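You operate a simulated robot arm through the tools that you are given. There is no shell and no other tool. Be economical: measure what you need, move in short steps, check, and stop when the job is done.

You run a simulated two-armed robot. Do the job below in one go: nothing can be reset, and whatever is moved stays where it is left.

## Task
Pick up the blue fender with one hand, pass it to the other hand and put it on the top of the parts cart.

The check looks at the end state, three seconds after you hand in, the way a careful person would. Anything else that was tipped, shoved, dropped, spilled or broken makes it a failure.

## Robot
Two 7-joint arms with two-finger parallel grippers on one trunk, on a base that drives. Base frame: it is fixed to the floor where the robot stands at the start and does not move with it; the origin is under the middle of the robot, x ahead of it, y to its left, z up; the surface under the hand at the start is at about z = 0.52. Units: m, degrees, N and s.
The left shoulder is at the start at [0.03, 0.119, 0.91], the right one opposite. With the tool pointing down near the work surface each hand reaches from about 0.1 to 0.62 m from the robot's upright axis, wherever it stands, measured 20 degrees to its own side. Places, roughly: blue fender (8x8x31 cm) [0.5, 0, 0.6]; top of the parts cart [-1.5, 0.1, 0.6]. Payload 3.43 kg a hand.
Tool frame (each hand has its own): the origin (TCP) lies between the finger pads and is the grasp point; the fingertips stand 0.03 m ahead of it; z points along the fingers, y is the line along which they close. The gripper opens to 0.094 m. The fingers are 0.028 m wide and 0.01 m thick; the gripper's body (0.05 by 0.096 m) begins 0.055 m behind the TCP.
Orientation is that of the tool frame in the base frame, as a unit quaternion [w, x, y, z]. With the fingers straight down and closing along the base's y, the tool's x points along the base's -x, its y along +y and its z along -z.

## Interface
- The arms move only by the tool play_rows. It takes "left_deltas", "right_deltas" or both (then of equal length, played together; a hand with none holds still); each is a list of rows, each a list of 6 numbers: the shift along the tool's x, y, z in m, then the turn, a rotation vector about the tool's x, y, z in degrees. In form: [[dx, dy, dz, ax, ay, az], ...]. A call has 1 to 10 rows; each row shifts and turns the commanded pose from where the row before left it, along the tool's axes as they then stand. "left_grip" and "right_grip" are, for a hand that has rows, the gripper command, from -1 (shut) to 1 (fully open), values between in proportion, set as the call begins (left out, the last holds). Rows are played at 5 a second. More than 0.05 m and 8.6 degrees between two rows, or a gripper value outside its range, and nothing of the call is played. Where a pose cannot be reached the arm comes as near as it can. A force on the tool above 40 N (or 10 N above the force at the start of the call, whichever is more), or a blocked arm, ends the call early, and 0.2 s more pass. Each finger travels about 0.072 m/s and halts on what it meets, pressing with about 35 N; the grip force reading is that of the motor and also rises with nothing between the fingers. The clock runs only during rows and for 0.2 s after the last one: add rows that do not move to give the fingers time. It gives the time, the measured TCP pose, the force on the tool (base axes), the opening and the grip force at its end, in the units of the frame above (readings bear some noise), with the torque about the TCP (base axes, N m) and any sound that the robot's microphone picked up.
- Cameras (640 x 400 px; columns grow to the right, rows downward): "scene" is now at [0.0312, -0.0025, 1.598]; the picture's right is [-0.04, -1.00, 0.00], its down [-0.90, 0.03, -0.44] and it looks along [0.44, -0.02, -0.90] (base axes); focal length 261 px, centre (320, 200). "left" rides on the left gripper at [0.076, -0.014, -0.103] in its tool frame; the picture's right is [0.18, 0.98, 0.00], its down [-0.75, 0.14, -0.64] and it looks along [-0.63, 0.12, 0.77] (tool axes); focal length 243 px, centre (320, 200). "right" rides on the right gripper at [0.076, 0.014, -0.102] in its tool frame; the picture's right is [-0.18, 0.98, 0.00], its down [-0.75, -0.14, -0.64] and it looks along [-0.63, -0.12, 0.77] (tool axes); focal length 243 px, centre (320, 200). There is no depth. A picture from a camera that has moved, and an enlarged one, comes with that camera's place and axes in the base frame and with its lens.
- snapshot(camera): a new picture of that camera. It takes no simulated time.
- move_column(by): slides the trunk up (or, below 0, down) by that many m; the arms and the scene camera ride with it, the base frame stays. It gives what a move gives, with no picture.
- roll_base(legs): drives the robot by 1 to 6 legs, each [ahead, turn to the left] in m and degrees, along the robot's own axes; the way and the turn of a leg run together, so that a leg with both is an arc; at most 1.5 m and 180 degrees a leg. The arms and the cameras ride along, it lands a little off, and it stops where it bumps. It gives what a move gives.
- head_to(pan, tilt): turns the head with the scene camera to pan (to the left, within 143 degrees either way) and tilt (down, from -29 to 69), counted from straight ahead of the robot. It gives what a move gives.
- zoom(camera, box): a new picture of the part [left, top, right, bottom] of that camera's present view, enlarged. It takes no simulated time.
- job_done(): hands the job in; it is judged then, once.

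Work in short steps. Places have to be worked out from the pictures, the camera data and where the tool is seen: move nearer, look again, correct. Check each grasp and each placing, and mend what went wrong. You have 120 turns and 108 pictures in all, those below and enlarged ones among them. Open the grippers and draw the arms clear of the work before you hand the job in, unless the task says otherwise; then end with one line.

The tools are called after "Call:" as a command line: name --argument value ..., lists and objects as JSON in quotes. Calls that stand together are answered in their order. play_rows: Moves the arms, as the interface text tells. Its arguments: {"type":"object","properties":{"left_deltas":{"type":"array","items":{"type":"array","items":{"type":"number"}}},"left_grip":{"type":"number"},"right_deltas":{"type":"array","items":{"type":"array","items":{"type":"number"}}},"right_grip":{"type":"number"}},"required":[]} The other tools are called the same way: move_column (by) slides the trunk up or down; roll_base (legs) drives the base; head_to (pan, tilt) turns the head that bears the scene camera; snapshot (camera) takes a picture; zoom (camera, box) takes an enlarged picture of a part of a camera's view; job_done () hands the job in.

At the start:

```text
clock: 0.0
left_tool_pos: [0.5306, 0.2827, 0.8788]
left_tool_rot: [0.0, 0.002, 1.0, 0.001]
left_ft_force: [-0.4, 0.3, -0.2]
left_ft_torque: [0.01, 0.04, 0.02]
left_gripper_width: 0.0942
left_grip_force: 0.0
right_tool_pos: [0.3844, -0.1926, 0.9028]
right_tool_rot: [-0.001, 0.002, 1.0, 0.001]
right_ft_force: [0.1, 0.4, -0.4]
right_ft_torque: [0.0, -0.01, -0.01]
right_gripper_width: 0.0944
right_grip_force: 0.1
trunk travel left (down, up): [-0.175, 0.235]
robot x, y, heading: [0.001, -0.001, -0.2]
head pan, tilt: [-2.1, 63.8]
```

scene: 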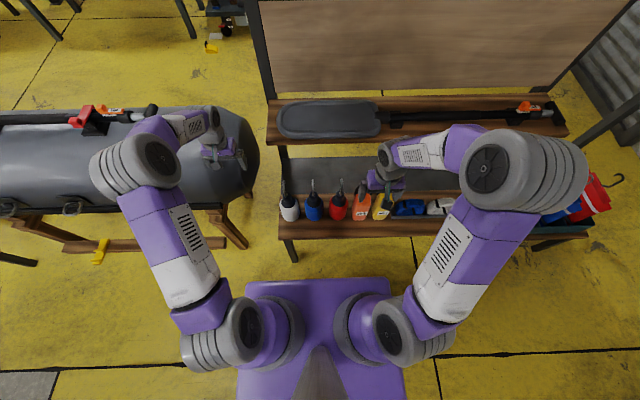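
right: 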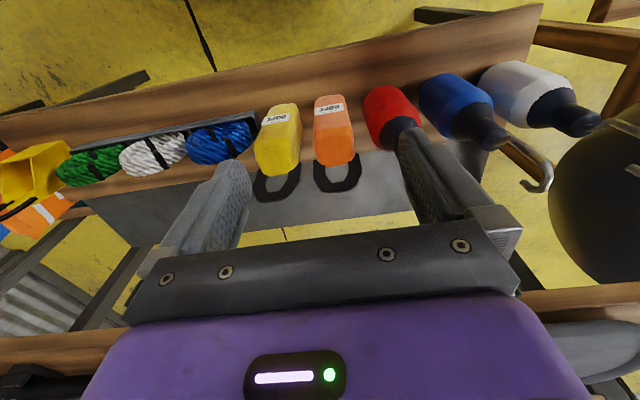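
left: 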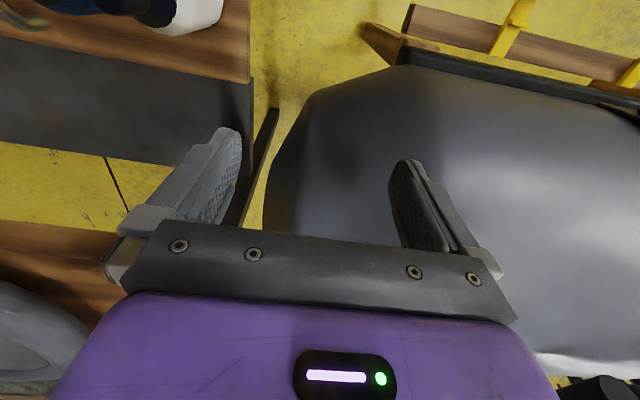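

The blue fender seems to be in a row of upright fenders with white, blue, red, orange and yellow items. I'll zoom in on it.

Call:
zoom --camera "scene" --box '[260, 150, 420, 250]'

Call:
zoom --camera "right" --box '[240, 40, 640, 290]'

```text
4.00 times, centred on (340, 200) of scene
camera zoom: at [0.0312, -0.0025, 1.598], right [-0.04, -1.0, 0.0], down [-0.9, 0.03, -0.44], along [0.44, -0.02, -0.9], focal length 1043 px, centre (240, 200)
```

zoom: 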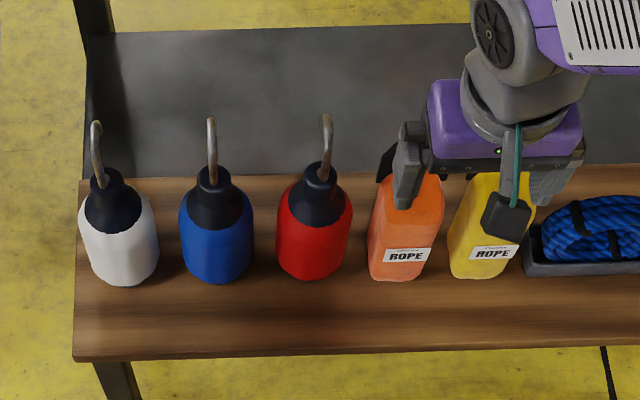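

```text
1.60 times, centred on (440, 165) of right
camera zoom: at [0.307, -0.1771, 1.0063], right [0.19, 0.98, 0.0], down [0.75, -0.14, 0.64], along [0.63, -0.12, -0.77], focal length 388 px, centre (128, 256)
```

zoom: 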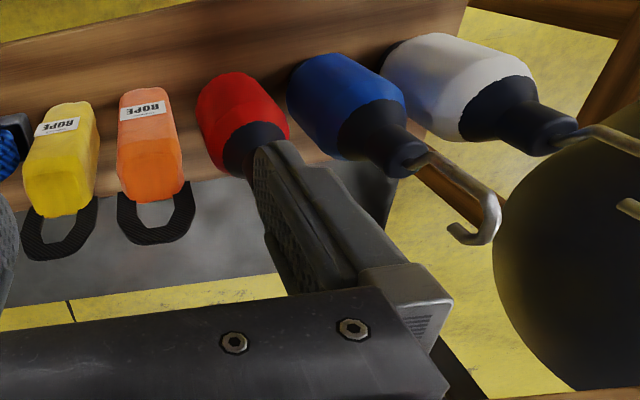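

The fenders stand upright about 9.5 cm apart with hooks on top. I put the blue one at about x 0.475, y 0, with its hook top near z 0.83. Before choosing grips, I'll look back at the cart.

Call:
head_to --pan 143 --tilt 25

Call:
snapshot --camera "scene"

```text
clock: 2.3
left_tool_pos: [0.5312, 0.2831, 0.8782]
left_tool_rot: [0.0, 0.001, 1.0, -0.001]
left_ft_force: [-0.6, -0.5, -0.2]
left_ft_torque: [0.02, 0.02, -0.01]
left_gripper_width: 0.094
left_grip_force: 0.1
right_tool_pos: [0.3838, -0.1922, 0.9039]
right_tool_rot: [0.0, 0.002, 1.0, 0.0]
right_ft_force: [0.6, -0.2, -0.4]
right_ft_torque: [0.02, 0.02, -0.03]
right_gripper_width: 0.0941
right_grip_force: 0.2
trunk travel left (down, up): [-0.175, 0.235]
robot x, y, heading: [-0.0004, 0.0007, 0.1]
head pan, tilt: [143.0, 25.0]
```

```text
102 pictures are left
camera scene: at [-0.1045, 0.0553, 1.6523], right [0.6, 0.8, 0.0], down [0.34, -0.25, -0.91], along [-0.72, 0.55, -0.42], focal length 261 px, centre (320, 200)
```

scene: 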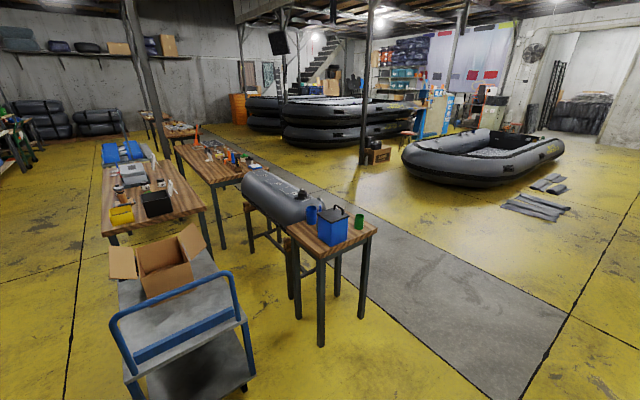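

The cart with the blue handle and the cardboard box is behind the robot. I'll zoom in on it.

Call:
zoom --camera "scene" --box '[80, 210, 384, 400]'

```text
2.11 times, centred on (232, 305) of scene
camera zoom: at [-0.1045, 0.0553, 1.6523], right [0.6, 0.8, 0.0], down [0.34, -0.25, -0.91], along [-0.72, 0.55, -0.42], focal length 549 px, centre (505, -21)
```

zoom: 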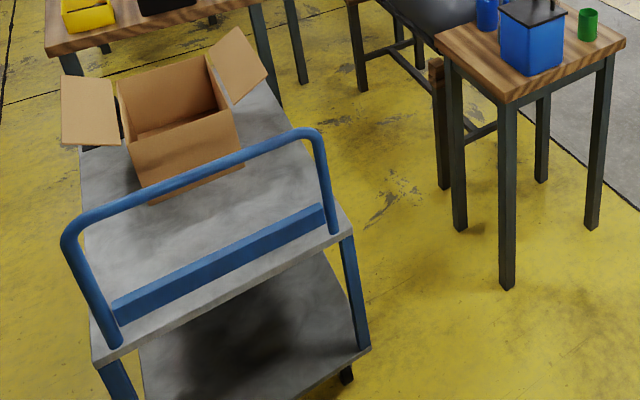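

The cart is free between the blue handle (x about -1.06) and the box (x about -1.37), and the -y side looks open for an approach. My plan is for the right hand to grip the hook from above, then the left hand to take the neck horizontally. I'll bring the right hand over the blue hook now.

Call:
head_to --pan 0 --tilt 62

Call:
play_rows --right_deltas '[[0, 0, -0.03, 0, 0, 0], [-0.02, 0.045, 0, 0, 0, 0], [-0.02, 0.045, 0, 0, 0, 0], [-0.02, 0.045, 0, 0, 0, 0], [0, 0.03, 0, 0, 0, 0], [0, 0, 0, 0, 0, 0]]'

Call:
snapshot --camera "right"

Call:
snapshot --camera "left"

Call:
snapshot --camera "scene"

```text
clock: 4.5
left_tool_pos: [0.53, 0.2845, 0.8784]
left_tool_rot: [0.0, 0.002, 1.0, 0.001]
left_ft_force: [-0.8, 0.1, -0.2]
left_ft_torque: [-0.04, 0.0, 0.0]
left_gripper_width: 0.0942
left_grip_force: 0.1
right_tool_pos: [0.384, -0.1916, 0.9039]
right_tool_rot: [0.0, 0.002, 1.0, 0.0]
right_ft_force: [-0.1, 0.2, -0.3]
right_ft_torque: [0.01, 0.0, -0.04]
right_gripper_width: 0.0939
right_grip_force: 0.1
trunk travel left (down, up): [-0.175, 0.235]
robot x, y, heading: [0.0006, -0.0031, -0.1]
head pan, tilt: [0.0, 62.0]
```

```text
clock: 6.0
left_tool_pos: [0.5314, 0.2849, 0.8793]
left_tool_rot: [0.0, 0.002, 1.0, 0.0]
left_ft_force: [-0.4, 0.2, 0.0]
left_ft_torque: [0.0, 0.02, 0.02]
left_gripper_width: 0.0939
left_grip_force: 0.1
right_tool_pos: [0.4446, -0.0292, 0.9336]
right_tool_rot: [0.0, 0.002, 1.0, 0.0]
right_ft_force: [0.1, 0.2, -0.2]
right_ft_torque: [0.01, -0.01, 0.03]
right_gripper_width: 0.0943
right_grip_force: 0.0
trunk travel left (down, up): [-0.175, 0.235]
robot x, y, heading: [-0.0002, 0.0005, -0.2]
head pan, tilt: [0.0, 62.0]
```

```text
100 pictures are left
camera right: at [0.3684, -0.0139, 1.0363], right [0.19, 0.98, 0.0], down [0.75, -0.14, 0.64], along [0.63, -0.12, -0.77], focal length 243 px, centre (320, 200)
```

right: 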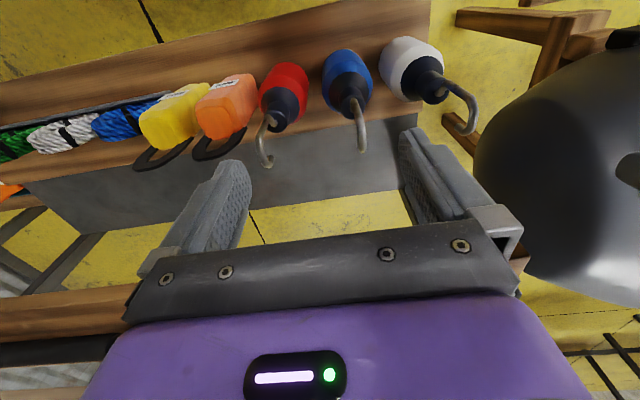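

```text
99 pictures are left
camera left: at [0.4538, 0.269, 0.9816], right [-0.18, 0.98, 0.0], down [0.75, 0.14, 0.64], along [0.63, 0.12, -0.77], focal length 243 px, centre (320, 200)
```

left: 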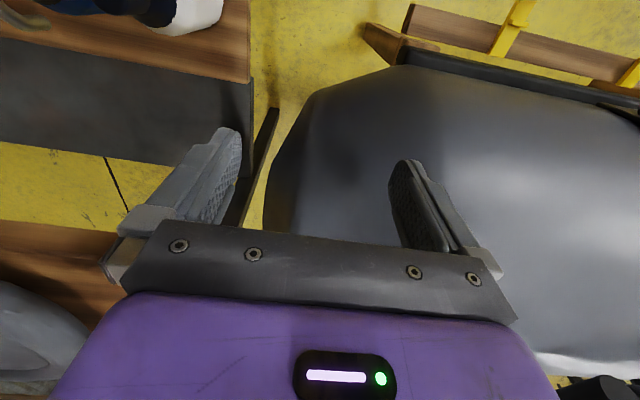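

```text
98 pictures are left
camera scene: at [0.0337, -0.0004, 1.6], right [0.0, -1.0, 0.0], down [-0.88, 0.0, -0.47], along [0.47, 0.0, -0.88], focal length 261 px, centre (320, 200)
```

scene: 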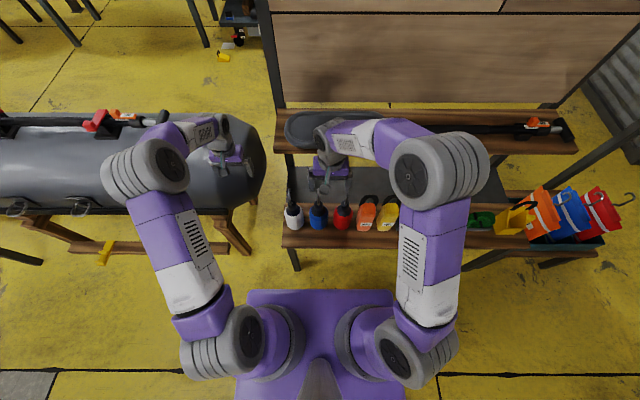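

The blue hook shows clearly just ahead of and below the hand. I'll zoom in to measure it better.

Call:
zoom --camera "right" --box '[240, 30, 480, 180]'

Call:
zoom --camera "scene" --box '[270, 160, 400, 242]'

```text
2.67 times, centred on (360, 105) of right
camera zoom: at [0.3684, -0.0139, 1.0363], right [0.19, 0.98, 0.0], down [0.75, -0.14, 0.64], along [0.63, -0.12, -0.77], focal length 647 px, centre (213, 453)
```

zoom: 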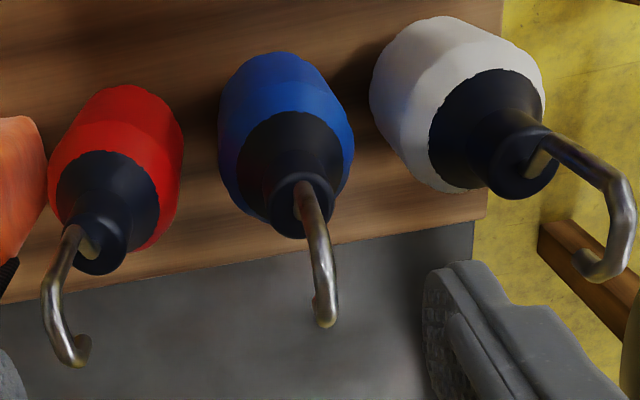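

```text
4.88 times, centred on (335, 201) of scene
camera zoom: at [0.0337, -0.0004, 1.6], right [0.0, -1.0, 0.0], down [-0.88, 0.0, -0.47], along [0.47, 0.0, -0.88], focal length 1272 px, centre (247, 195)
```

zoom: 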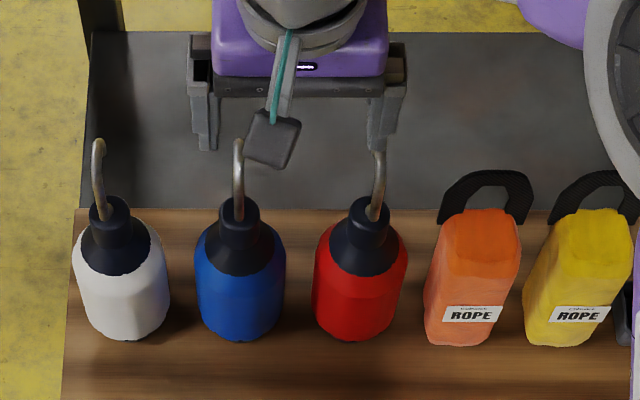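

Triangulating puts the hook stem at about (0.466, 0.005) from z 0.757 up to 0.83. I'll centre over it with a part-open gripper and descend partway.

Call:
play_rows --right_deltas '[[-0.03, 0.034, 0, 0, 0, 0], [0, 0, 0, 0, 0, 0], [0, 0, 0.03, 0, 0, 0], [0, 0, 0.03, 0, 0, 0], [0, 0, 0, 0, 0, 0]]' --right_grip 0.3

Call:
zoom --camera "right" --box '[160, 50, 480, 250]'

Call:
zoom --camera "scene" --box '[270, 160, 400, 242]'

```text
clock: 7.2
left_tool_pos: [0.5306, 0.284, 0.8781]
left_tool_rot: [0.0, 0.001, 1.0, 0.0]
left_ft_force: [-0.1, 0.2, 0.7]
left_ft_torque: [0.03, -0.02, 0.02]
left_gripper_width: 0.0942
left_grip_force: 0.2
right_tool_pos: [0.4747, 0.0051, 0.8739]
right_tool_rot: [0.001, 0.002, 1.0, 0.0]
right_ft_force: [-0.8, -0.2, 0.2]
right_ft_torque: [-0.01, 0.02, 0.02]
right_gripper_width: 0.061
right_grip_force: 0.0
trunk travel left (down, up): [-0.175, 0.235]
robot x, y, heading: [-0.0004, -0.0027, -0.2]
head pan, tilt: [0.0, 62.0]
```

```text
2.00 times, centred on (320, 150) of right
camera zoom: at [0.3977, 0.0213, 0.9767], right [0.19, 0.98, 0.0], down [0.75, -0.14, 0.64], along [0.63, -0.12, -0.77], focal length 485 px, centre (320, 300)
```

zoom: 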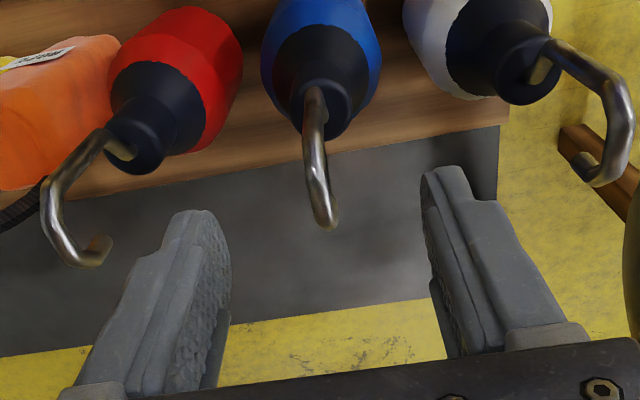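

```text
4.88 times, centred on (335, 201) of scene
camera zoom: at [0.0334, -0.0001, 1.6], right [0.0, -1.0, 0.0], down [-0.88, 0.0, -0.47], along [0.47, 0.0, -0.88], focal length 1272 px, centre (247, 195)
```

zoom: 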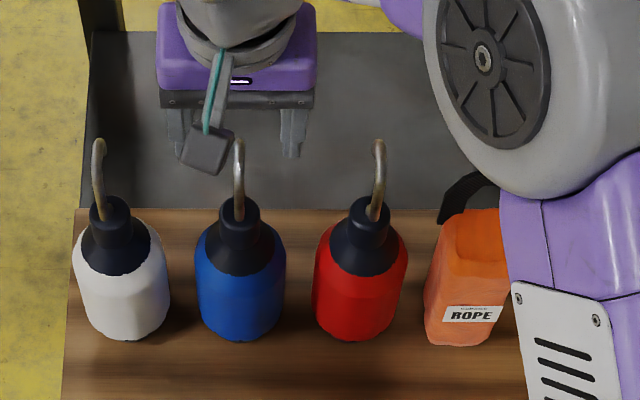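

The hook lies midway between the fingers at y about 0.006. I'll descend to z 0.797 and check before closing.

Call:
play_rows --right_deltas '[[0, 0.001, 0.03, 0, 0, 0], [0, 0, 0.03, 0, 0, 0], [0, 0, 0.017, 0, 0, 0], [0, 0, 0, 0, 0, 0]]'

Call:
zoom --camera "right" --box '[160, 50, 480, 250]'

Call:
snapshot --camera "scene"

```text
clock: 8.2
left_tool_pos: [0.5302, 0.2836, 0.8779]
left_tool_rot: [0.001, 0.002, 1.0, 0.0]
left_ft_force: [-0.1, 0.6, 0.3]
left_ft_torque: [-0.04, 0.02, -0.01]
left_gripper_width: 0.0941
left_grip_force: 0.0
right_tool_pos: [0.4742, 0.0071, 0.8004]
right_tool_rot: [0.0, 0.003, 1.0, 0.0]
right_ft_force: [-0.4, -0.3, 0.1]
right_ft_torque: [-0.01, 0.0, 0.0]
right_gripper_width: 0.0615
right_grip_force: 0.1
trunk travel left (down, up): [-0.175, 0.235]
robot x, y, heading: [0.0018, -0.0007, -0.1]
head pan, tilt: [0.0, 62.0]
```

```text
2.00 times, centred on (320, 150) of right
camera zoom: at [0.3976, 0.0221, 0.9011], right [0.19, 0.98, 0.0], down [0.75, -0.14, 0.64], along [0.63, -0.12, -0.77], focal length 485 px, centre (320, 300)
```

zoom: 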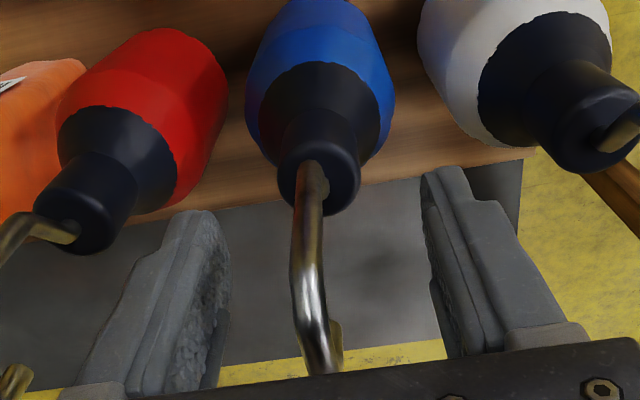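

```text
92 pictures are left
camera scene: at [0.0333, -0.0003, 1.6], right [0.0, -1.0, 0.0], down [-0.88, 0.0, -0.47], along [0.47, 0.0, -0.88], focal length 261 px, centre (320, 200)
```

scene: 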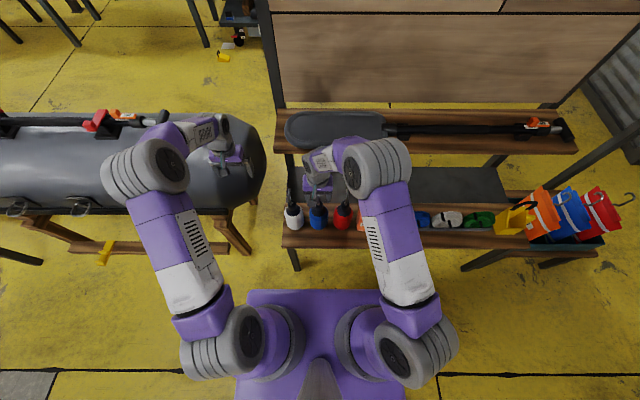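

The stem is at x about 0.461, slightly to the near side of the pads. I'll shift back 5 mm and close on the hook.

Call:
play_rows --right_deltas '[[0.006, 0, 0.003, 0, 0, 0], [0, 0, 0, 0, 0, 0]]'

Call:
play_rows --right_deltas '[[0, 0, 0, 0, 0, 0], [0, 0, 0, 0, 0, 0], [0, 0, 0, 0, 0, 0], [0, 0, 0, 0, 0, 0], [0, 0, 0, 0, 0, 0], [0, 0, 0, 0, 0, 0], [0, 0, 0, 0, 0, 0]]' --right_grip -1

Call:
zoom --camera "right" --box '[160, 50, 480, 250]'

```text
clock: 8.8
left_tool_pos: [0.5309, 0.2848, 0.8797]
left_tool_rot: [0.0, 0.001, 1.0, 0.0]
left_ft_force: [0.8, -0.1, 0.2]
left_ft_torque: [0.03, 0.02, -0.01]
left_gripper_width: 0.0942
left_grip_force: 0.1
right_tool_pos: [0.468, 0.0064, 0.7953]
right_tool_rot: [0.0, 0.002, 1.0, 0.0]
right_ft_force: [-0.8, 0.9, 0.3]
right_ft_torque: [0.0, 0.01, -0.03]
right_gripper_width: 0.061
right_grip_force: 0.1
trunk travel left (down, up): [-0.175, 0.235]
robot x, y, heading: [-0.0007, 0.0063, 0.2]
head pan, tilt: [0.0, 62.0]
```

```text
clock: 10.3
left_tool_pos: [0.5306, 0.2842, 0.8784]
left_tool_rot: [0.0, 0.003, 1.0, 0.0]
left_ft_force: [-0.7, 0.9, -1.1]
left_ft_torque: [0.01, 0.01, -0.02]
left_gripper_width: 0.094
left_grip_force: 0.0
right_tool_pos: [0.4684, 0.0076, 0.7953]
right_tool_rot: [0.0, 0.002, 1.0, 0.0]
right_ft_force: [0.1, -0.3, 1.2]
right_ft_torque: [0.03, 0.01, 0.02]
right_gripper_width: 0.0112
right_grip_force: 35.0
trunk travel left (down, up): [-0.175, 0.235]
robot x, y, heading: [0.0009, -0.0013, -0.0]
head pan, tilt: [0.0, 62.0]
```

```text
2.00 times, centred on (320, 150) of right
camera zoom: at [0.3915, 0.0221, 0.8977], right [0.19, 0.98, 0.0], down [0.75, -0.14, 0.64], along [0.63, -0.12, -0.77], focal length 485 px, centre (320, 300)
```

zoom: 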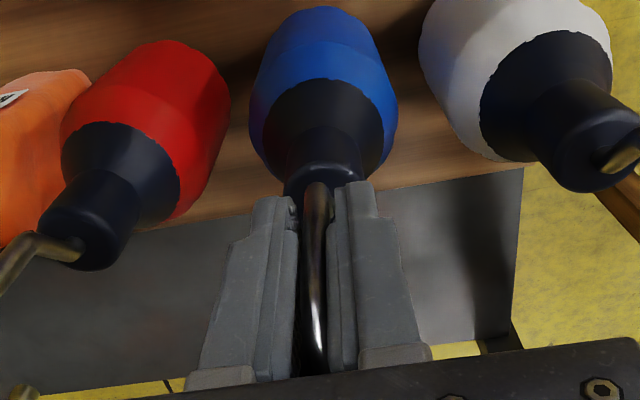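

The hook is gripped (opening 11 mm, 35 N). I'll lift it straight up slowly.

Call:
play_rows --right_deltas '[[0, 0, -0.015, 0, 0, 0], [0, 0, -0.02, 0, 0, 0], [0, 0, -0.02, 0, 0, 0], [0, 0, -0.02, 0, 0, 0], [0, 0, -0.02, 0, 0, 0], [0, 0, 0, 0, 0, 0]]'

Call:
snapshot --camera "right"

Call:
snapshot --camera "scene"

```text
clock: 11.8
left_tool_pos: [0.531, 0.2854, 0.8783]
left_tool_rot: [0.0, 0.001, 1.0, 0.0]
left_ft_force: [0.3, 0.5, 0.4]
left_ft_torque: [0.01, -0.01, -0.02]
left_gripper_width: 0.0941
left_grip_force: 0.0
right_tool_pos: [0.4688, 0.0069, 0.8907]
right_tool_rot: [0.0, 0.001, 1.0, 0.0]
right_ft_force: [-0.1, 0.2, -3.1]
right_ft_torque: [0.01, 0.03, 0.01]
right_gripper_width: 0.0117
right_grip_force: 34.8
trunk travel left (down, up): [-0.175, 0.235]
robot x, y, heading: [0.0015, 0.0022, 0.0]
head pan, tilt: [0.0, 62.0]
```

```text
90 pictures are left
camera right: at [0.3919, 0.0221, 0.9919], right [0.19, 0.98, 0.0], down [0.75, -0.14, 0.64], along [0.63, -0.12, -0.77], focal length 243 px, centre (320, 200)
```

right: 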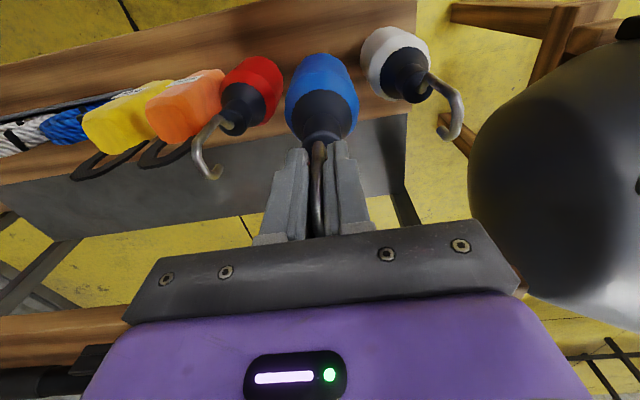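

```text
89 pictures are left
camera scene: at [0.0338, -0.0001, 1.6], right [0.0, -1.0, 0.0], down [-0.88, 0.0, -0.47], along [0.47, 0.0, -0.88], focal length 261 px, centre (320, 200)
```

scene: 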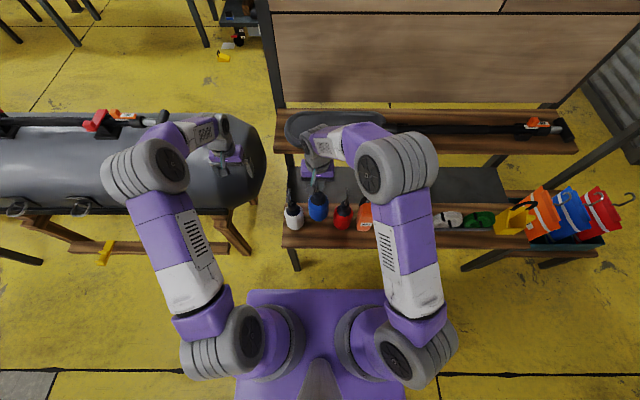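

It's lifted cleanly, hanging vertically at about 3 N. I'll raise it a bit more, then back the robot off to clear space for the pass.

Call:
play_rows --right_deltas '[[0, 0, -0.025, 0, 0, 0], [0, 0, -0.025, 0, 0, 0], [0, 0, 0, 0, 0, 0]]' --left_deltas '[[0, 0, -0.025, 0, 0, 0], [0, 0, -0.025, 0, 0, 0], [0, 0, 0, 0, 0, 0]]'

Call:
roll_base --legs '[[-0.4, 0]]'

Call:
snapshot --camera "scene"

```text
clock: 12.6
left_tool_pos: [0.5294, 0.2849, 0.9289]
left_tool_rot: [0.0, 0.002, 1.0, 0.0]
left_ft_force: [-0.3, -0.6, 0.2]
left_ft_torque: [-0.03, -0.03, -0.01]
left_gripper_width: 0.0941
left_grip_force: 0.1
right_tool_pos: [0.4702, 0.0084, 0.9408]
right_tool_rot: [0.0, 0.002, 1.0, 0.0]
right_ft_force: [0.5, 0.3, -2.7]
right_ft_torque: [-0.02, 0.03, 0.03]
right_gripper_width: 0.0112
right_grip_force: 35.0
trunk travel left (down, up): [-0.175, 0.235]
robot x, y, heading: [0.0003, 0.0034, -0.2]
head pan, tilt: [0.0, 62.0]
```

```text
clock: 15.1
left_tool_pos: [0.1297, 0.2848, 0.9287]
left_tool_rot: [0.001, 0.002, 1.0, 0.0]
left_ft_force: [-0.7, 0.3, -0.2]
left_ft_torque: [-0.02, -0.04, -0.02]
left_gripper_width: 0.094
left_grip_force: 0.1
right_tool_pos: [0.0693, 0.0076, 0.9411]
right_tool_rot: [0.001, 0.003, 1.0, 0.0]
right_ft_force: [0.0, 0.1, -2.1]
right_ft_torque: [0.0, 0.0, 0.0]
right_gripper_width: 0.0116
right_grip_force: 35.1
trunk travel left (down, up): [-0.175, 0.235]
robot x, y, heading: [-0.3969, 0.0026, -0.1]
head pan, tilt: [0.0, 62.0]
```

```text
88 pictures are left
camera scene: at [-0.3671, -0.0003, 1.6], right [0.0, -1.0, 0.0], down [-0.88, 0.0, -0.47], along [0.47, 0.0, -0.88], focal length 261 px, centre (320, 200)
```

scene: 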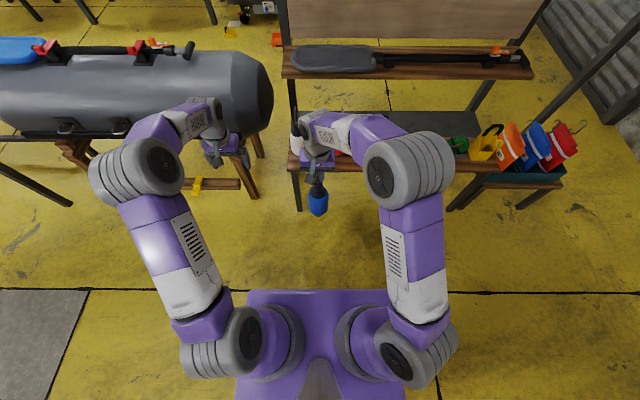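

The fender hangs freely over open floor. I'll pitch the left hand to point forward in place, with closing kept horizontal, before moving it toward the fender's neck.

Call:
play_rows --left_deltas '[[0, 0, 0, 0, -8.5, 0], [0, 0, 0, 0, -8.5, 0], [0, 0, 0, 0, -8.5, 0], [0, 0, 0, 0, -8.5, 0], [0, 0, 0, 0, -8.5, 0], [0, 0, 0, 0, -8.5, 0], [0, 0, 0, 0, -8.5, 0], [0, 0, 0, 0, -8.5, 0], [0, 0, 0, 0, -8.5, 0], [0, 0, 0, 0, -8.5, 0]]'

Call:
play_rows --left_deltas '[[0, 0, 0, 0, -5, 0], [0, 0, 0, 8.5, 0, 0], [0, 0, 0, 8.5, 0, 0], [0, 0, 0, 8.5, 0, 0], [0, 0, 0, 8.5, 0, 0], [0, 0, 0, 8.5, 0, 0], [0, 0, 0, 7.5, 0, 0], [0, 0, 0, 0, 0, 0]]'

Call:
snapshot --camera "scene"

Call:
snapshot --camera "left"

```text
clock: 17.2
left_tool_pos: [0.1299, 0.2845, 0.929]
left_tool_rot: [0.676, 0.001, 0.736, -0.001]
left_ft_force: [0.4, -0.5, -0.1]
left_ft_torque: [0.01, 0.02, 0.0]
left_gripper_width: 0.0939
left_grip_force: 0.1
right_tool_pos: [0.0695, 0.0068, 0.9398]
right_tool_rot: [0.0, 0.001, 1.0, 0.0]
right_ft_force: [0.2, -0.2, -3.5]
right_ft_torque: [0.03, 0.06, -0.02]
right_gripper_width: 0.0116
right_grip_force: 35.2
trunk travel left (down, up): [-0.175, 0.235]
robot x, y, heading: [-0.395, 0.0005, -0.1]
head pan, tilt: [0.0, 62.0]
```

```text
clock: 19.1
left_tool_pos: [0.1286, 0.284, 0.9296]
left_tool_rot: [0.64, 0.301, 0.64, -0.301]
left_ft_force: [0.3, 0.1, -0.4]
left_ft_torque: [0.0, 0.01, 0.01]
left_gripper_width: 0.094
left_grip_force: 0.1
right_tool_pos: [0.0702, 0.0063, 0.9401]
right_tool_rot: [0.0, 0.002, 1.0, 0.0]
right_ft_force: [0.5, -0.3, -2.3]
right_ft_torque: [0.01, 0.01, -0.02]
right_gripper_width: 0.0115
right_grip_force: 34.9
trunk travel left (down, up): [-0.175, 0.235]
robot x, y, heading: [-0.4023, 0.0003, 0.0]
head pan, tilt: [0.0, 62.0]
```

```text
87 pictures are left
camera scene: at [-0.3665, -0.0004, 1.6], right [0.0, -1.0, 0.0], down [-0.88, 0.0, -0.47], along [0.47, 0.0, -0.88], focal length 261 px, centre (320, 200)
```

scene: 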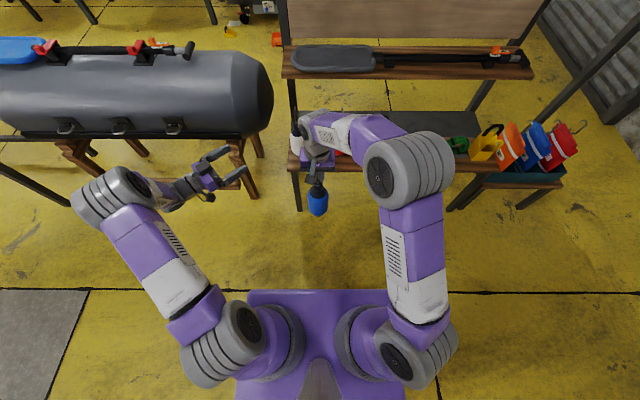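

```text
86 pictures are left
camera left: at [0.052, 0.3532, 0.8533], right [0.76, 0.63, -0.18], down [-0.3, 0.58, 0.75], along [0.58, -0.51, 0.63], focal length 243 px, centre (320, 200)
```

left: 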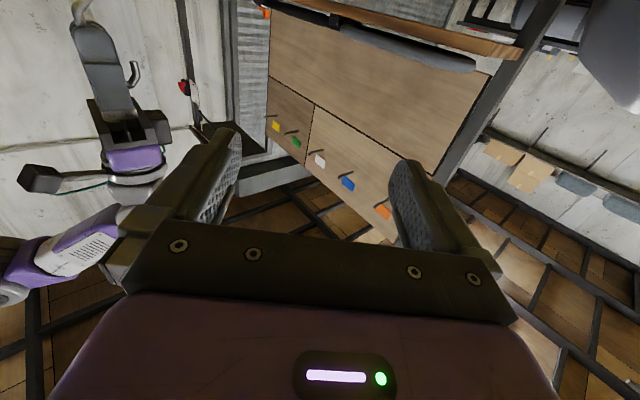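

The left hand reached the pose. I'll zoom in on the hanging fender to locate its neck.

Call:
zoom --camera "scene" --box '[270, 140, 366, 220]'

Call:
zoom --camera "right" --box '[220, 30, 420, 260]'

```text
5.00 times, centred on (318, 180) of scene
camera zoom: at [-0.3665, -0.0004, 1.6], right [0.0, -1.0, 0.0], down [-0.88, 0.0, -0.47], along [0.47, 0.0, -0.88], focal length 1304 px, centre (330, 300)
```

zoom: 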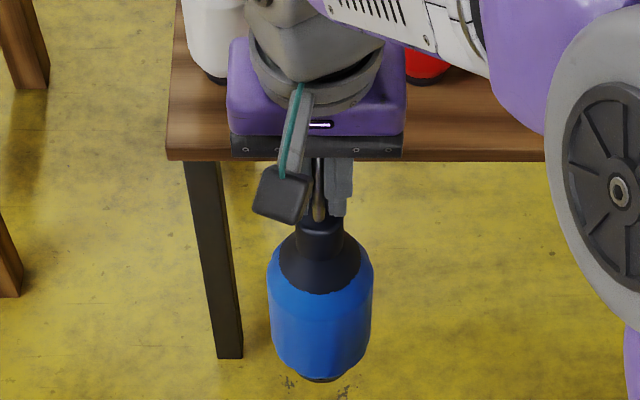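

```text
1.74 times, centred on (320, 145) of right
camera zoom: at [-0.0077, 0.0223, 1.0424], right [0.19, 0.98, 0.0], down [0.75, -0.14, 0.64], along [0.63, -0.12, -0.77], focal length 422 px, centre (320, 296)
```

zoom: 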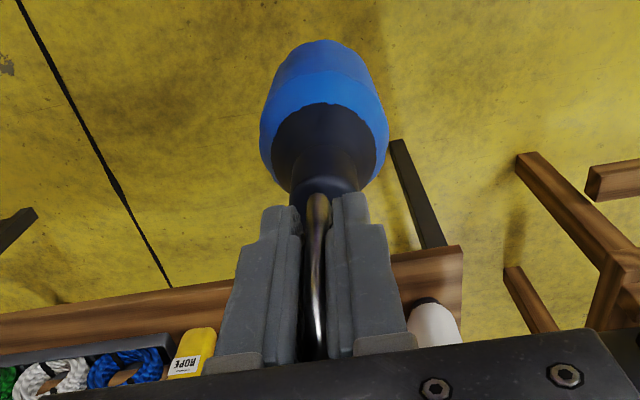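

From the zoom, the body axis is at about (0.067, 0.0065), spanning z 0.66–0.86 with a diameter of about 7 cm. The neck is too close to the right fingertips, so the left hand will take the upper body at z 0.80. I'll move to a standoff 13 cm behind it.

Call:
play_rows --left_deltas '[[0.022, -0.038, 0.0073, 0, 0, 0], [0.022, -0.038, 0.0073, 0, 0, 0], [0.022, -0.038, 0.0073, 0, 0, 0], [0.022, -0.038, 0.0073, 0, 0, 0], [0.022, -0.038, 0.0073, 0, 0, 0], [0.02, -0.036, 0.0073, 0, 0, 0], [0, 0, 0, 0, 0, 0]]' --left_grip 1

Call:
snapshot --camera "scene"

Call:
snapshot --camera "left"

```text
clock: 20.6
left_tool_pos: [-0.0149, 0.1051, 0.8001]
left_tool_rot: [0.64, 0.3, 0.641, -0.3]
left_ft_force: [-0.4, -0.1, -0.4]
left_ft_torque: [-0.02, 0.02, 0.03]
left_gripper_width: 0.0937
left_grip_force: 0.0
right_tool_pos: [0.0689, 0.0069, 0.9406]
right_tool_rot: [0.001, 0.002, 1.0, 0.0]
right_ft_force: [-0.2, -0.1, -3.2]
right_ft_torque: [-0.03, 0.04, 0.01]
right_gripper_width: 0.0114
right_grip_force: 34.5
trunk travel left (down, up): [-0.175, 0.235]
robot x, y, heading: [-0.3993, 0.0006, 0.3]
head pan, tilt: [0.0, 62.0]
```

```text
83 pictures are left
camera scene: at [-0.3663, -0.0002, 1.6], right [0.0, -1.0, 0.0], down [-0.88, 0.0, -0.47], along [0.47, 0.0, -0.88], focal length 261 px, centre (320, 200)
```

scene: 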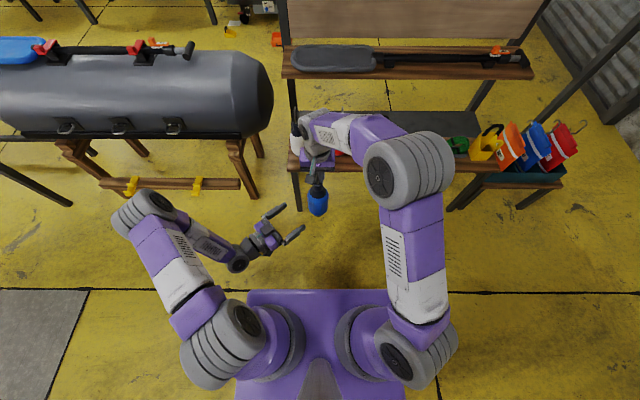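

```text
82 pictures are left
camera left: at [-0.0922, 0.1745, 0.7243], right [0.76, 0.63, -0.18], down [-0.3, 0.58, 0.75], along [0.58, -0.51, 0.63], focal length 243 px, centre (320, 200)
```

left: 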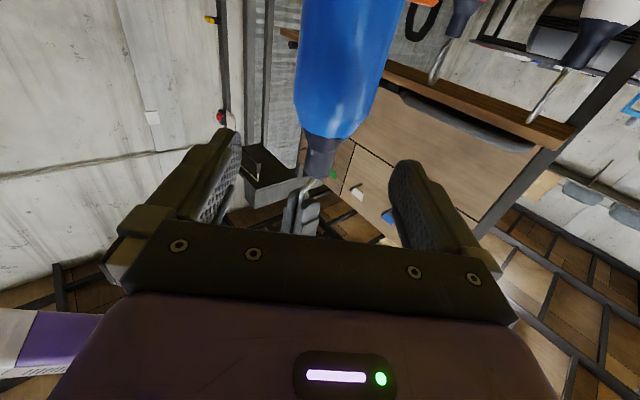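

The fender seems a little toward +tool-y in the left view, possibly hanging tilted by a few degrees. I'll zoom in to quantify that.

Call:
zoom --camera "left" --box '[200, 0, 456, 240]'

Call:
zoom --camera "scene" --box '[230, 150, 358, 250]'

```text
1.67 times, centred on (328, 120) of left
camera zoom: at [-0.0922, 0.1745, 0.7243], right [0.76, 0.63, -0.18], down [-0.3, 0.58, 0.75], along [0.58, -0.51, 0.63], focal length 404 px, centre (307, 333)
```

zoom: 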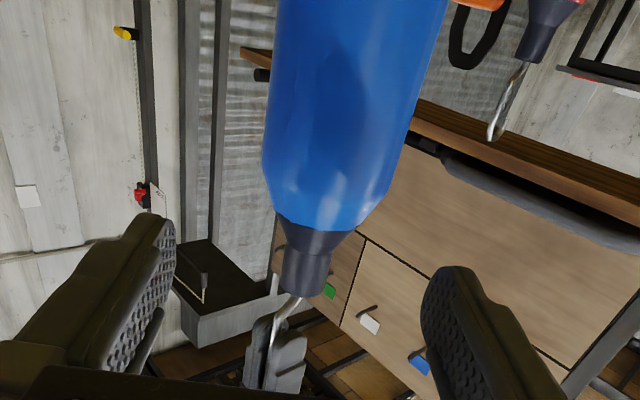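

```text
4.00 times, centred on (294, 200) of scene
camera zoom: at [-0.3663, -0.0002, 1.6], right [0.0, -1.0, 0.0], down [-0.88, 0.0, -0.47], along [0.47, 0.0, -0.88], focal length 1043 px, centre (424, 200)
```

zoom: 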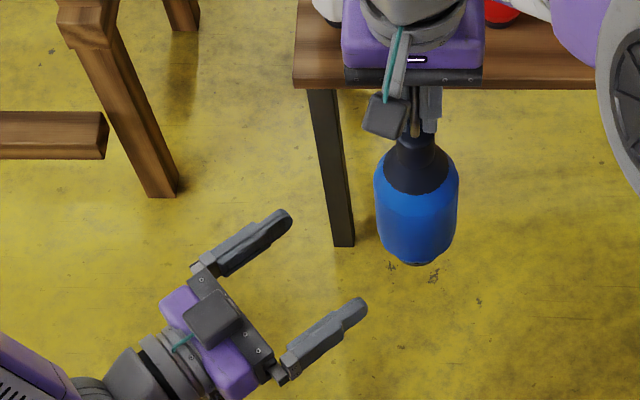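

The axis resolves to about (0.079, 0.007), vertical, since the stem sits off-centre on the neck. I'll shift 9.5 mm along tool y and advance until the tips are just short of the fender.

Call:
play_rows --left_deltas '[[0, 0.0095, 0, 0, 0, 0], [0, 0, 0.03, 0, 0, 0], [0, 0, 0.03, 0, 0, 0], [0, 0, 0, 0, 0, 0]]'

Call:
zoom --camera "scene" --box '[230, 150, 358, 250]'

Call:
snapshot --camera "left"

```text
clock: 21.6
left_tool_pos: [0.0303, 0.0651, 0.7989]
left_tool_rot: [0.64, 0.3, 0.64, -0.3]
left_ft_force: [-1.0, -0.6, 0.5]
left_ft_torque: [0.01, 0.01, -0.03]
left_gripper_width: 0.0941
left_grip_force: 0.1
right_tool_pos: [0.0697, 0.0089, 0.9398]
right_tool_rot: [0.0, 0.002, 1.0, 0.0]
right_ft_force: [0.3, -0.3, -1.8]
right_ft_torque: [0.03, 0.03, -0.02]
right_gripper_width: 0.0116
right_grip_force: 34.8
trunk travel left (down, up): [-0.175, 0.235]
robot x, y, heading: [-0.3996, 0.0029, 0.2]
head pan, tilt: [0.0, 62.0]
```

```text
4.00 times, centred on (294, 200) of scene
camera zoom: at [-0.3664, -0.0001, 1.6], right [0.0, -1.0, 0.0], down [-0.88, 0.0, -0.47], along [0.47, 0.0, -0.88], focal length 1043 px, centre (424, 200)
```

zoom: 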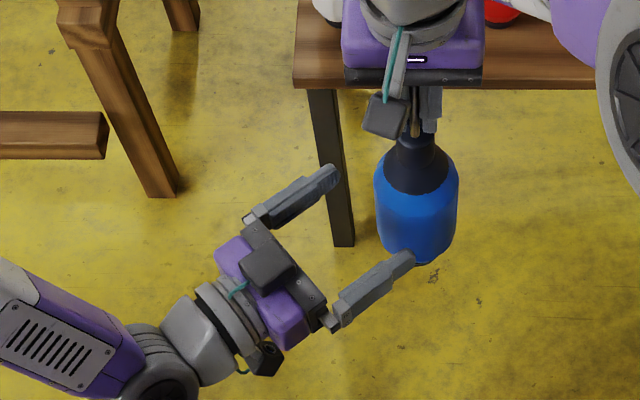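

```text
78 pictures are left
camera left: at [-0.0469, 0.1351, 0.7228], right [0.76, 0.63, -0.18], down [-0.3, 0.58, 0.75], along [0.58, -0.51, 0.63], focal length 243 px, centre (320, 200)
```

left: 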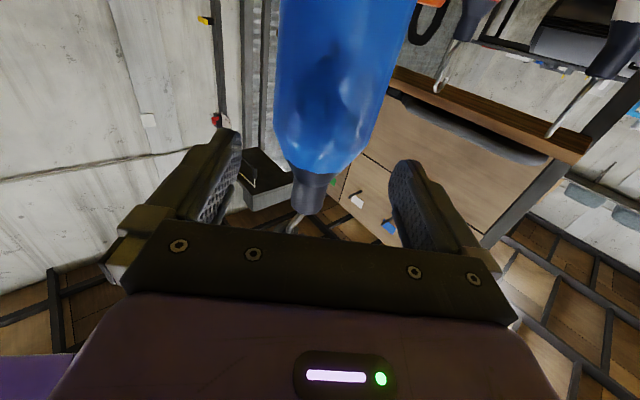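

Alignment is good: the body is centred within 2–3 mm and about 76 mm in diameter. I'll advance 7.5 cm in small steps.

Call:
play_rows --left_deltas '[[0, 0.0015, 0.02, 0, 0, 0], [0, 0, 0.02, 0, 0, 0], [0, 0, 0.02, 0, 0, 0], [0, 0, 0.014, 0, 0, 0], [0, 0, 0, 0, 0, 0]]'

Call:
zoom --camera "scene" --box '[230, 150, 358, 250]'

Call:
snapshot --camera "left"

```text
clock: 22.9
left_tool_pos: [0.0782, 0.0102, 0.7979]
left_tool_rot: [0.64, 0.3, 0.64, -0.3]
left_ft_force: [-0.5, 0.2, 0.1]
left_ft_torque: [0.01, 0.0, 0.01]
left_gripper_width: 0.094
left_grip_force: 0.1
right_tool_pos: [0.0695, 0.0076, 0.9391]
right_tool_rot: [0.0, 0.002, 1.0, 0.0]
right_ft_force: [-0.5, -0.2, -3.7]
right_ft_torque: [-0.01, 0.0, 0.0]
right_gripper_width: 0.0117
right_grip_force: 34.9
trunk travel left (down, up): [-0.175, 0.235]
robot x, y, heading: [-0.4002, -0.0022, 0.0]
head pan, tilt: [0.0, 62.0]
```

```text
4.00 times, centred on (294, 200) of scene
camera zoom: at [-0.3663, -0.0002, 1.6], right [0.0, -1.0, 0.0], down [-0.88, 0.0, -0.47], along [0.47, 0.0, -0.88], focal length 1043 px, centre (424, 200)
```

zoom: 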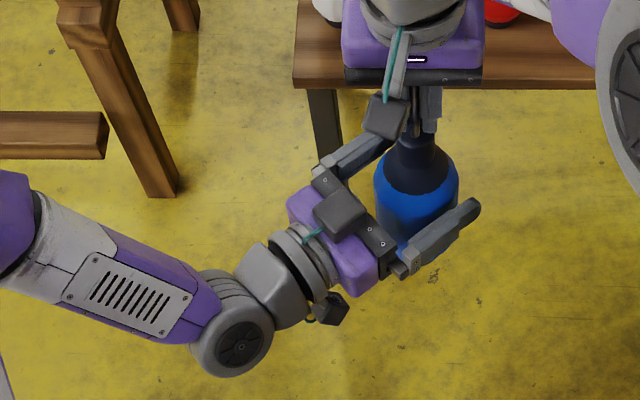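

```text
76 pictures are left
camera left: at [0.001, 0.0786, 0.723], right [0.76, 0.63, -0.18], down [-0.3, 0.58, 0.75], along [0.58, -0.51, 0.63], focal length 243 px, centre (320, 200)
```

left: 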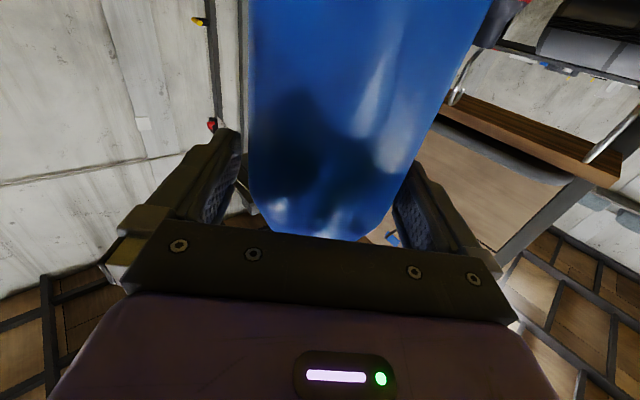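

The body is between the pads with no contact force. I'll close the left gripper.

Call:
play_rows --left_deltas '[[0, 0, 0, 0, 0, 0], [0, 0, 0, 0, 0, 0], [0, 0, 0, 0, 0, 0], [0, 0, 0, 0, 0, 0], [0, 0, 0, 0, 0, 0]]' --left_grip -1

Call:
snapshot --camera "left"

```text
clock: 24.1
left_tool_pos: [0.0778, 0.0103, 0.7981]
left_tool_rot: [0.64, 0.301, 0.64, -0.3]
left_ft_force: [3.5, -0.4, 1.3]
left_ft_torque: [0.0, 0.33, 0.02]
left_gripper_width: 0.0777
left_grip_force: 34.9
right_tool_pos: [0.0684, 0.0075, 0.9398]
right_tool_rot: [0.0, 0.002, 1.0, 0.0]
right_ft_force: [-4.0, -0.2, -1.2]
right_ft_torque: [0.05, 0.18, -0.01]
right_gripper_width: 0.0115
right_grip_force: 34.6
trunk travel left (down, up): [-0.175, 0.235]
robot x, y, heading: [-0.3993, -0.0035, 0.1]
head pan, tilt: [0.0, 62.0]
```

```text
75 pictures are left
camera left: at [0.001, 0.0789, 0.723], right [0.75, 0.63, -0.18], down [-0.3, 0.58, 0.75], along [0.58, -0.51, 0.63], focal length 243 px, centre (320, 200)
```

left: 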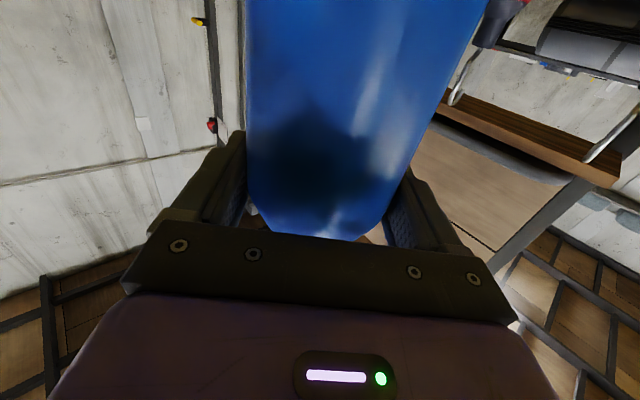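

The left hand has the body (77.7 mm, 35 N) with only about 4 N between the arms. I'll open the right hand partly and then draw it straight up.

Call:
play_rows --right_deltas '[[0, 0, 0, 0, 0, 0], [0, 0, 0, 0, 0, 0], [0, 0, 0, 0, 0, 0], [0, 0, 0, 0, 0, 0]]' --right_grip 0.2

Call:
play_rows --right_deltas '[[0, 0, -0.03, 0, 0, 0], [0, 0, -0.03, 0, 0, 0], [0, 0, -0.04, 0, 0, 0], [0, 0, 0, 0, 0, 0]]'

Call:
snapshot --camera "scene"

Call:
snapshot --camera "right"

```text
clock: 25.1
left_tool_pos: [0.0766, 0.011, 0.7988]
left_tool_rot: [0.64, 0.301, 0.64, -0.301]
left_ft_force: [0.2, -0.8, -0.7]
left_ft_torque: [-0.01, 0.01, 0.01]
left_gripper_width: 0.0779
left_grip_force: 34.9
right_tool_pos: [0.0691, 0.0079, 0.94]
right_tool_rot: [0.001, 0.002, 1.0, 0.0]
right_ft_force: [0.1, -0.3, -0.8]
right_ft_torque: [-0.05, -0.01, 0.03]
right_gripper_width: 0.0564
right_grip_force: 0.1
trunk travel left (down, up): [-0.175, 0.235]
robot x, y, heading: [-0.4001, 0.0004, -0.1]
head pan, tilt: [0.0, 62.0]
```

```text
clock: 26.1
left_tool_pos: [0.0789, 0.0097, 0.7978]
left_tool_rot: [0.64, 0.3, 0.641, -0.301]
left_ft_force: [0.1, -0.1, 0.3]
left_ft_torque: [0.05, 0.01, -0.02]
left_gripper_width: 0.0778
left_grip_force: 34.9
right_tool_pos: [0.0688, 0.0061, 1.0371]
right_tool_rot: [0.001, 0.001, 1.0, -0.001]
right_ft_force: [-0.5, -0.7, 0.3]
right_ft_torque: [0.0, 0.06, 0.02]
right_gripper_width: 0.0565
right_grip_force: 0.0
trunk travel left (down, up): [-0.175, 0.235]
robot x, y, heading: [-0.4002, -0.0008, 0.1]
head pan, tilt: [0.0, 62.0]
```

```text
74 pictures are left
camera scene: at [-0.366, -0.0002, 1.5999], right [0.0, -1.0, 0.0], down [-0.88, 0.0, -0.47], along [0.47, 0.0, -0.88], focal length 261 px, centre (320, 200)
```

scene: 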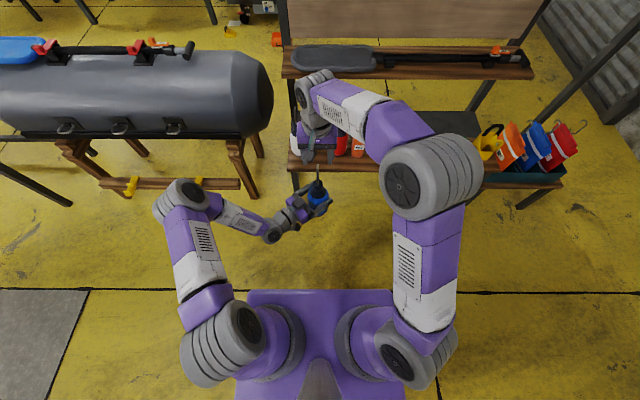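

```text
73 pictures are left
camera right: at [-0.0085, 0.0221, 1.1397], right [0.19, 0.98, 0.0], down [0.75, -0.14, 0.64], along [0.63, -0.12, -0.77], focal length 243 px, centre (320, 200)
```

right: 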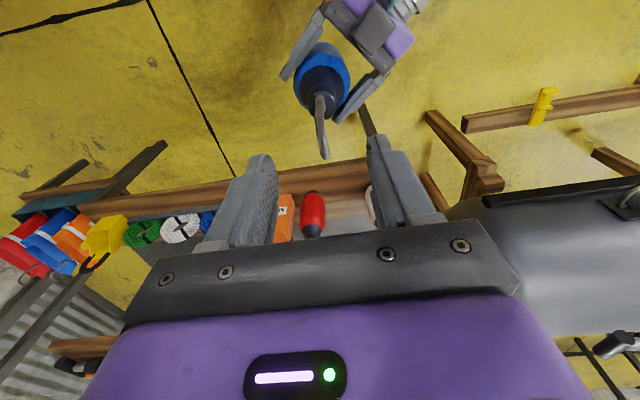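

The handover is done: the left hand holds the fender upright. I'll retract the right arm to its own side, then look at the area behind and to the right.

Call:
play_rows --right_deltas '[[0.025, -0.042, 0, 0, 0, 0], [0.025, -0.042, 0, 0, 0, 0], [0.025, -0.042, 0, 0, 0, 0], [0.025, -0.042, 0, 0, 0, 0], [0.025, -0.042, 0, 0, 0, 0], [0.025, -0.042, 0, 0, 0, 0], [0, 0, 0, 0, 0, 0]]'

Call:
head_to --pan -138 --tilt 32

Call:
snapshot --camera "scene"

```text
clock: 27.6
left_tool_pos: [0.0784, 0.0097, 0.798]
left_tool_rot: [0.64, 0.301, 0.64, -0.301]
left_ft_force: [0.1, 0.1, -0.7]
left_ft_torque: [-0.01, -0.01, -0.04]
left_gripper_width: 0.078
left_grip_force: 34.8
right_tool_pos: [-0.0801, -0.2462, 1.0391]
right_tool_rot: [-0.001, 0.002, 1.0, 0.0]
right_ft_force: [0.5, 0.0, 0.9]
right_ft_torque: [0.0, 0.01, 0.0]
right_gripper_width: 0.0564
right_grip_force: 0.0
trunk travel left (down, up): [-0.175, 0.235]
robot x, y, heading: [-0.4012, -0.0008, -0.0]
head pan, tilt: [0.0, 62.0]
```

```text
clock: 29.9
left_tool_pos: [0.0788, 0.0087, 0.7988]
left_tool_rot: [0.641, 0.3, 0.64, -0.3]
left_ft_force: [-0.6, -0.8, 0.1]
left_ft_torque: [0.03, -0.02, 0.01]
left_gripper_width: 0.0779
left_grip_force: 34.9
right_tool_pos: [-0.0807, -0.2459, 1.0407]
right_tool_rot: [-0.001, 0.001, 1.0, 0.0]
right_ft_force: [-0.5, -0.5, -0.4]
right_ft_torque: [0.0, 0.02, 0.01]
right_gripper_width: 0.0562
right_grip_force: 0.1
trunk travel left (down, up): [-0.175, 0.235]
robot x, y, heading: [-0.3991, 0.0002, -0.1]
head pan, tilt: [-138.0, 32.0]
```

```text
72 pictures are left
camera scene: at [-0.4971, -0.0603, 1.6412], right [-0.67, 0.74, 0.0], down [0.39, 0.35, -0.85], along [-0.63, -0.57, -0.53], focal length 261 px, centre (320, 200)
```

scene: 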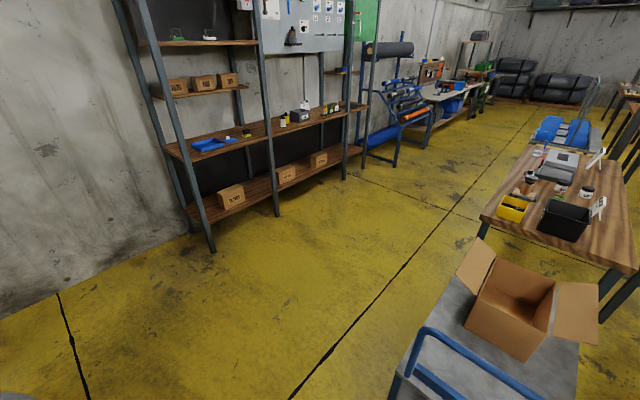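

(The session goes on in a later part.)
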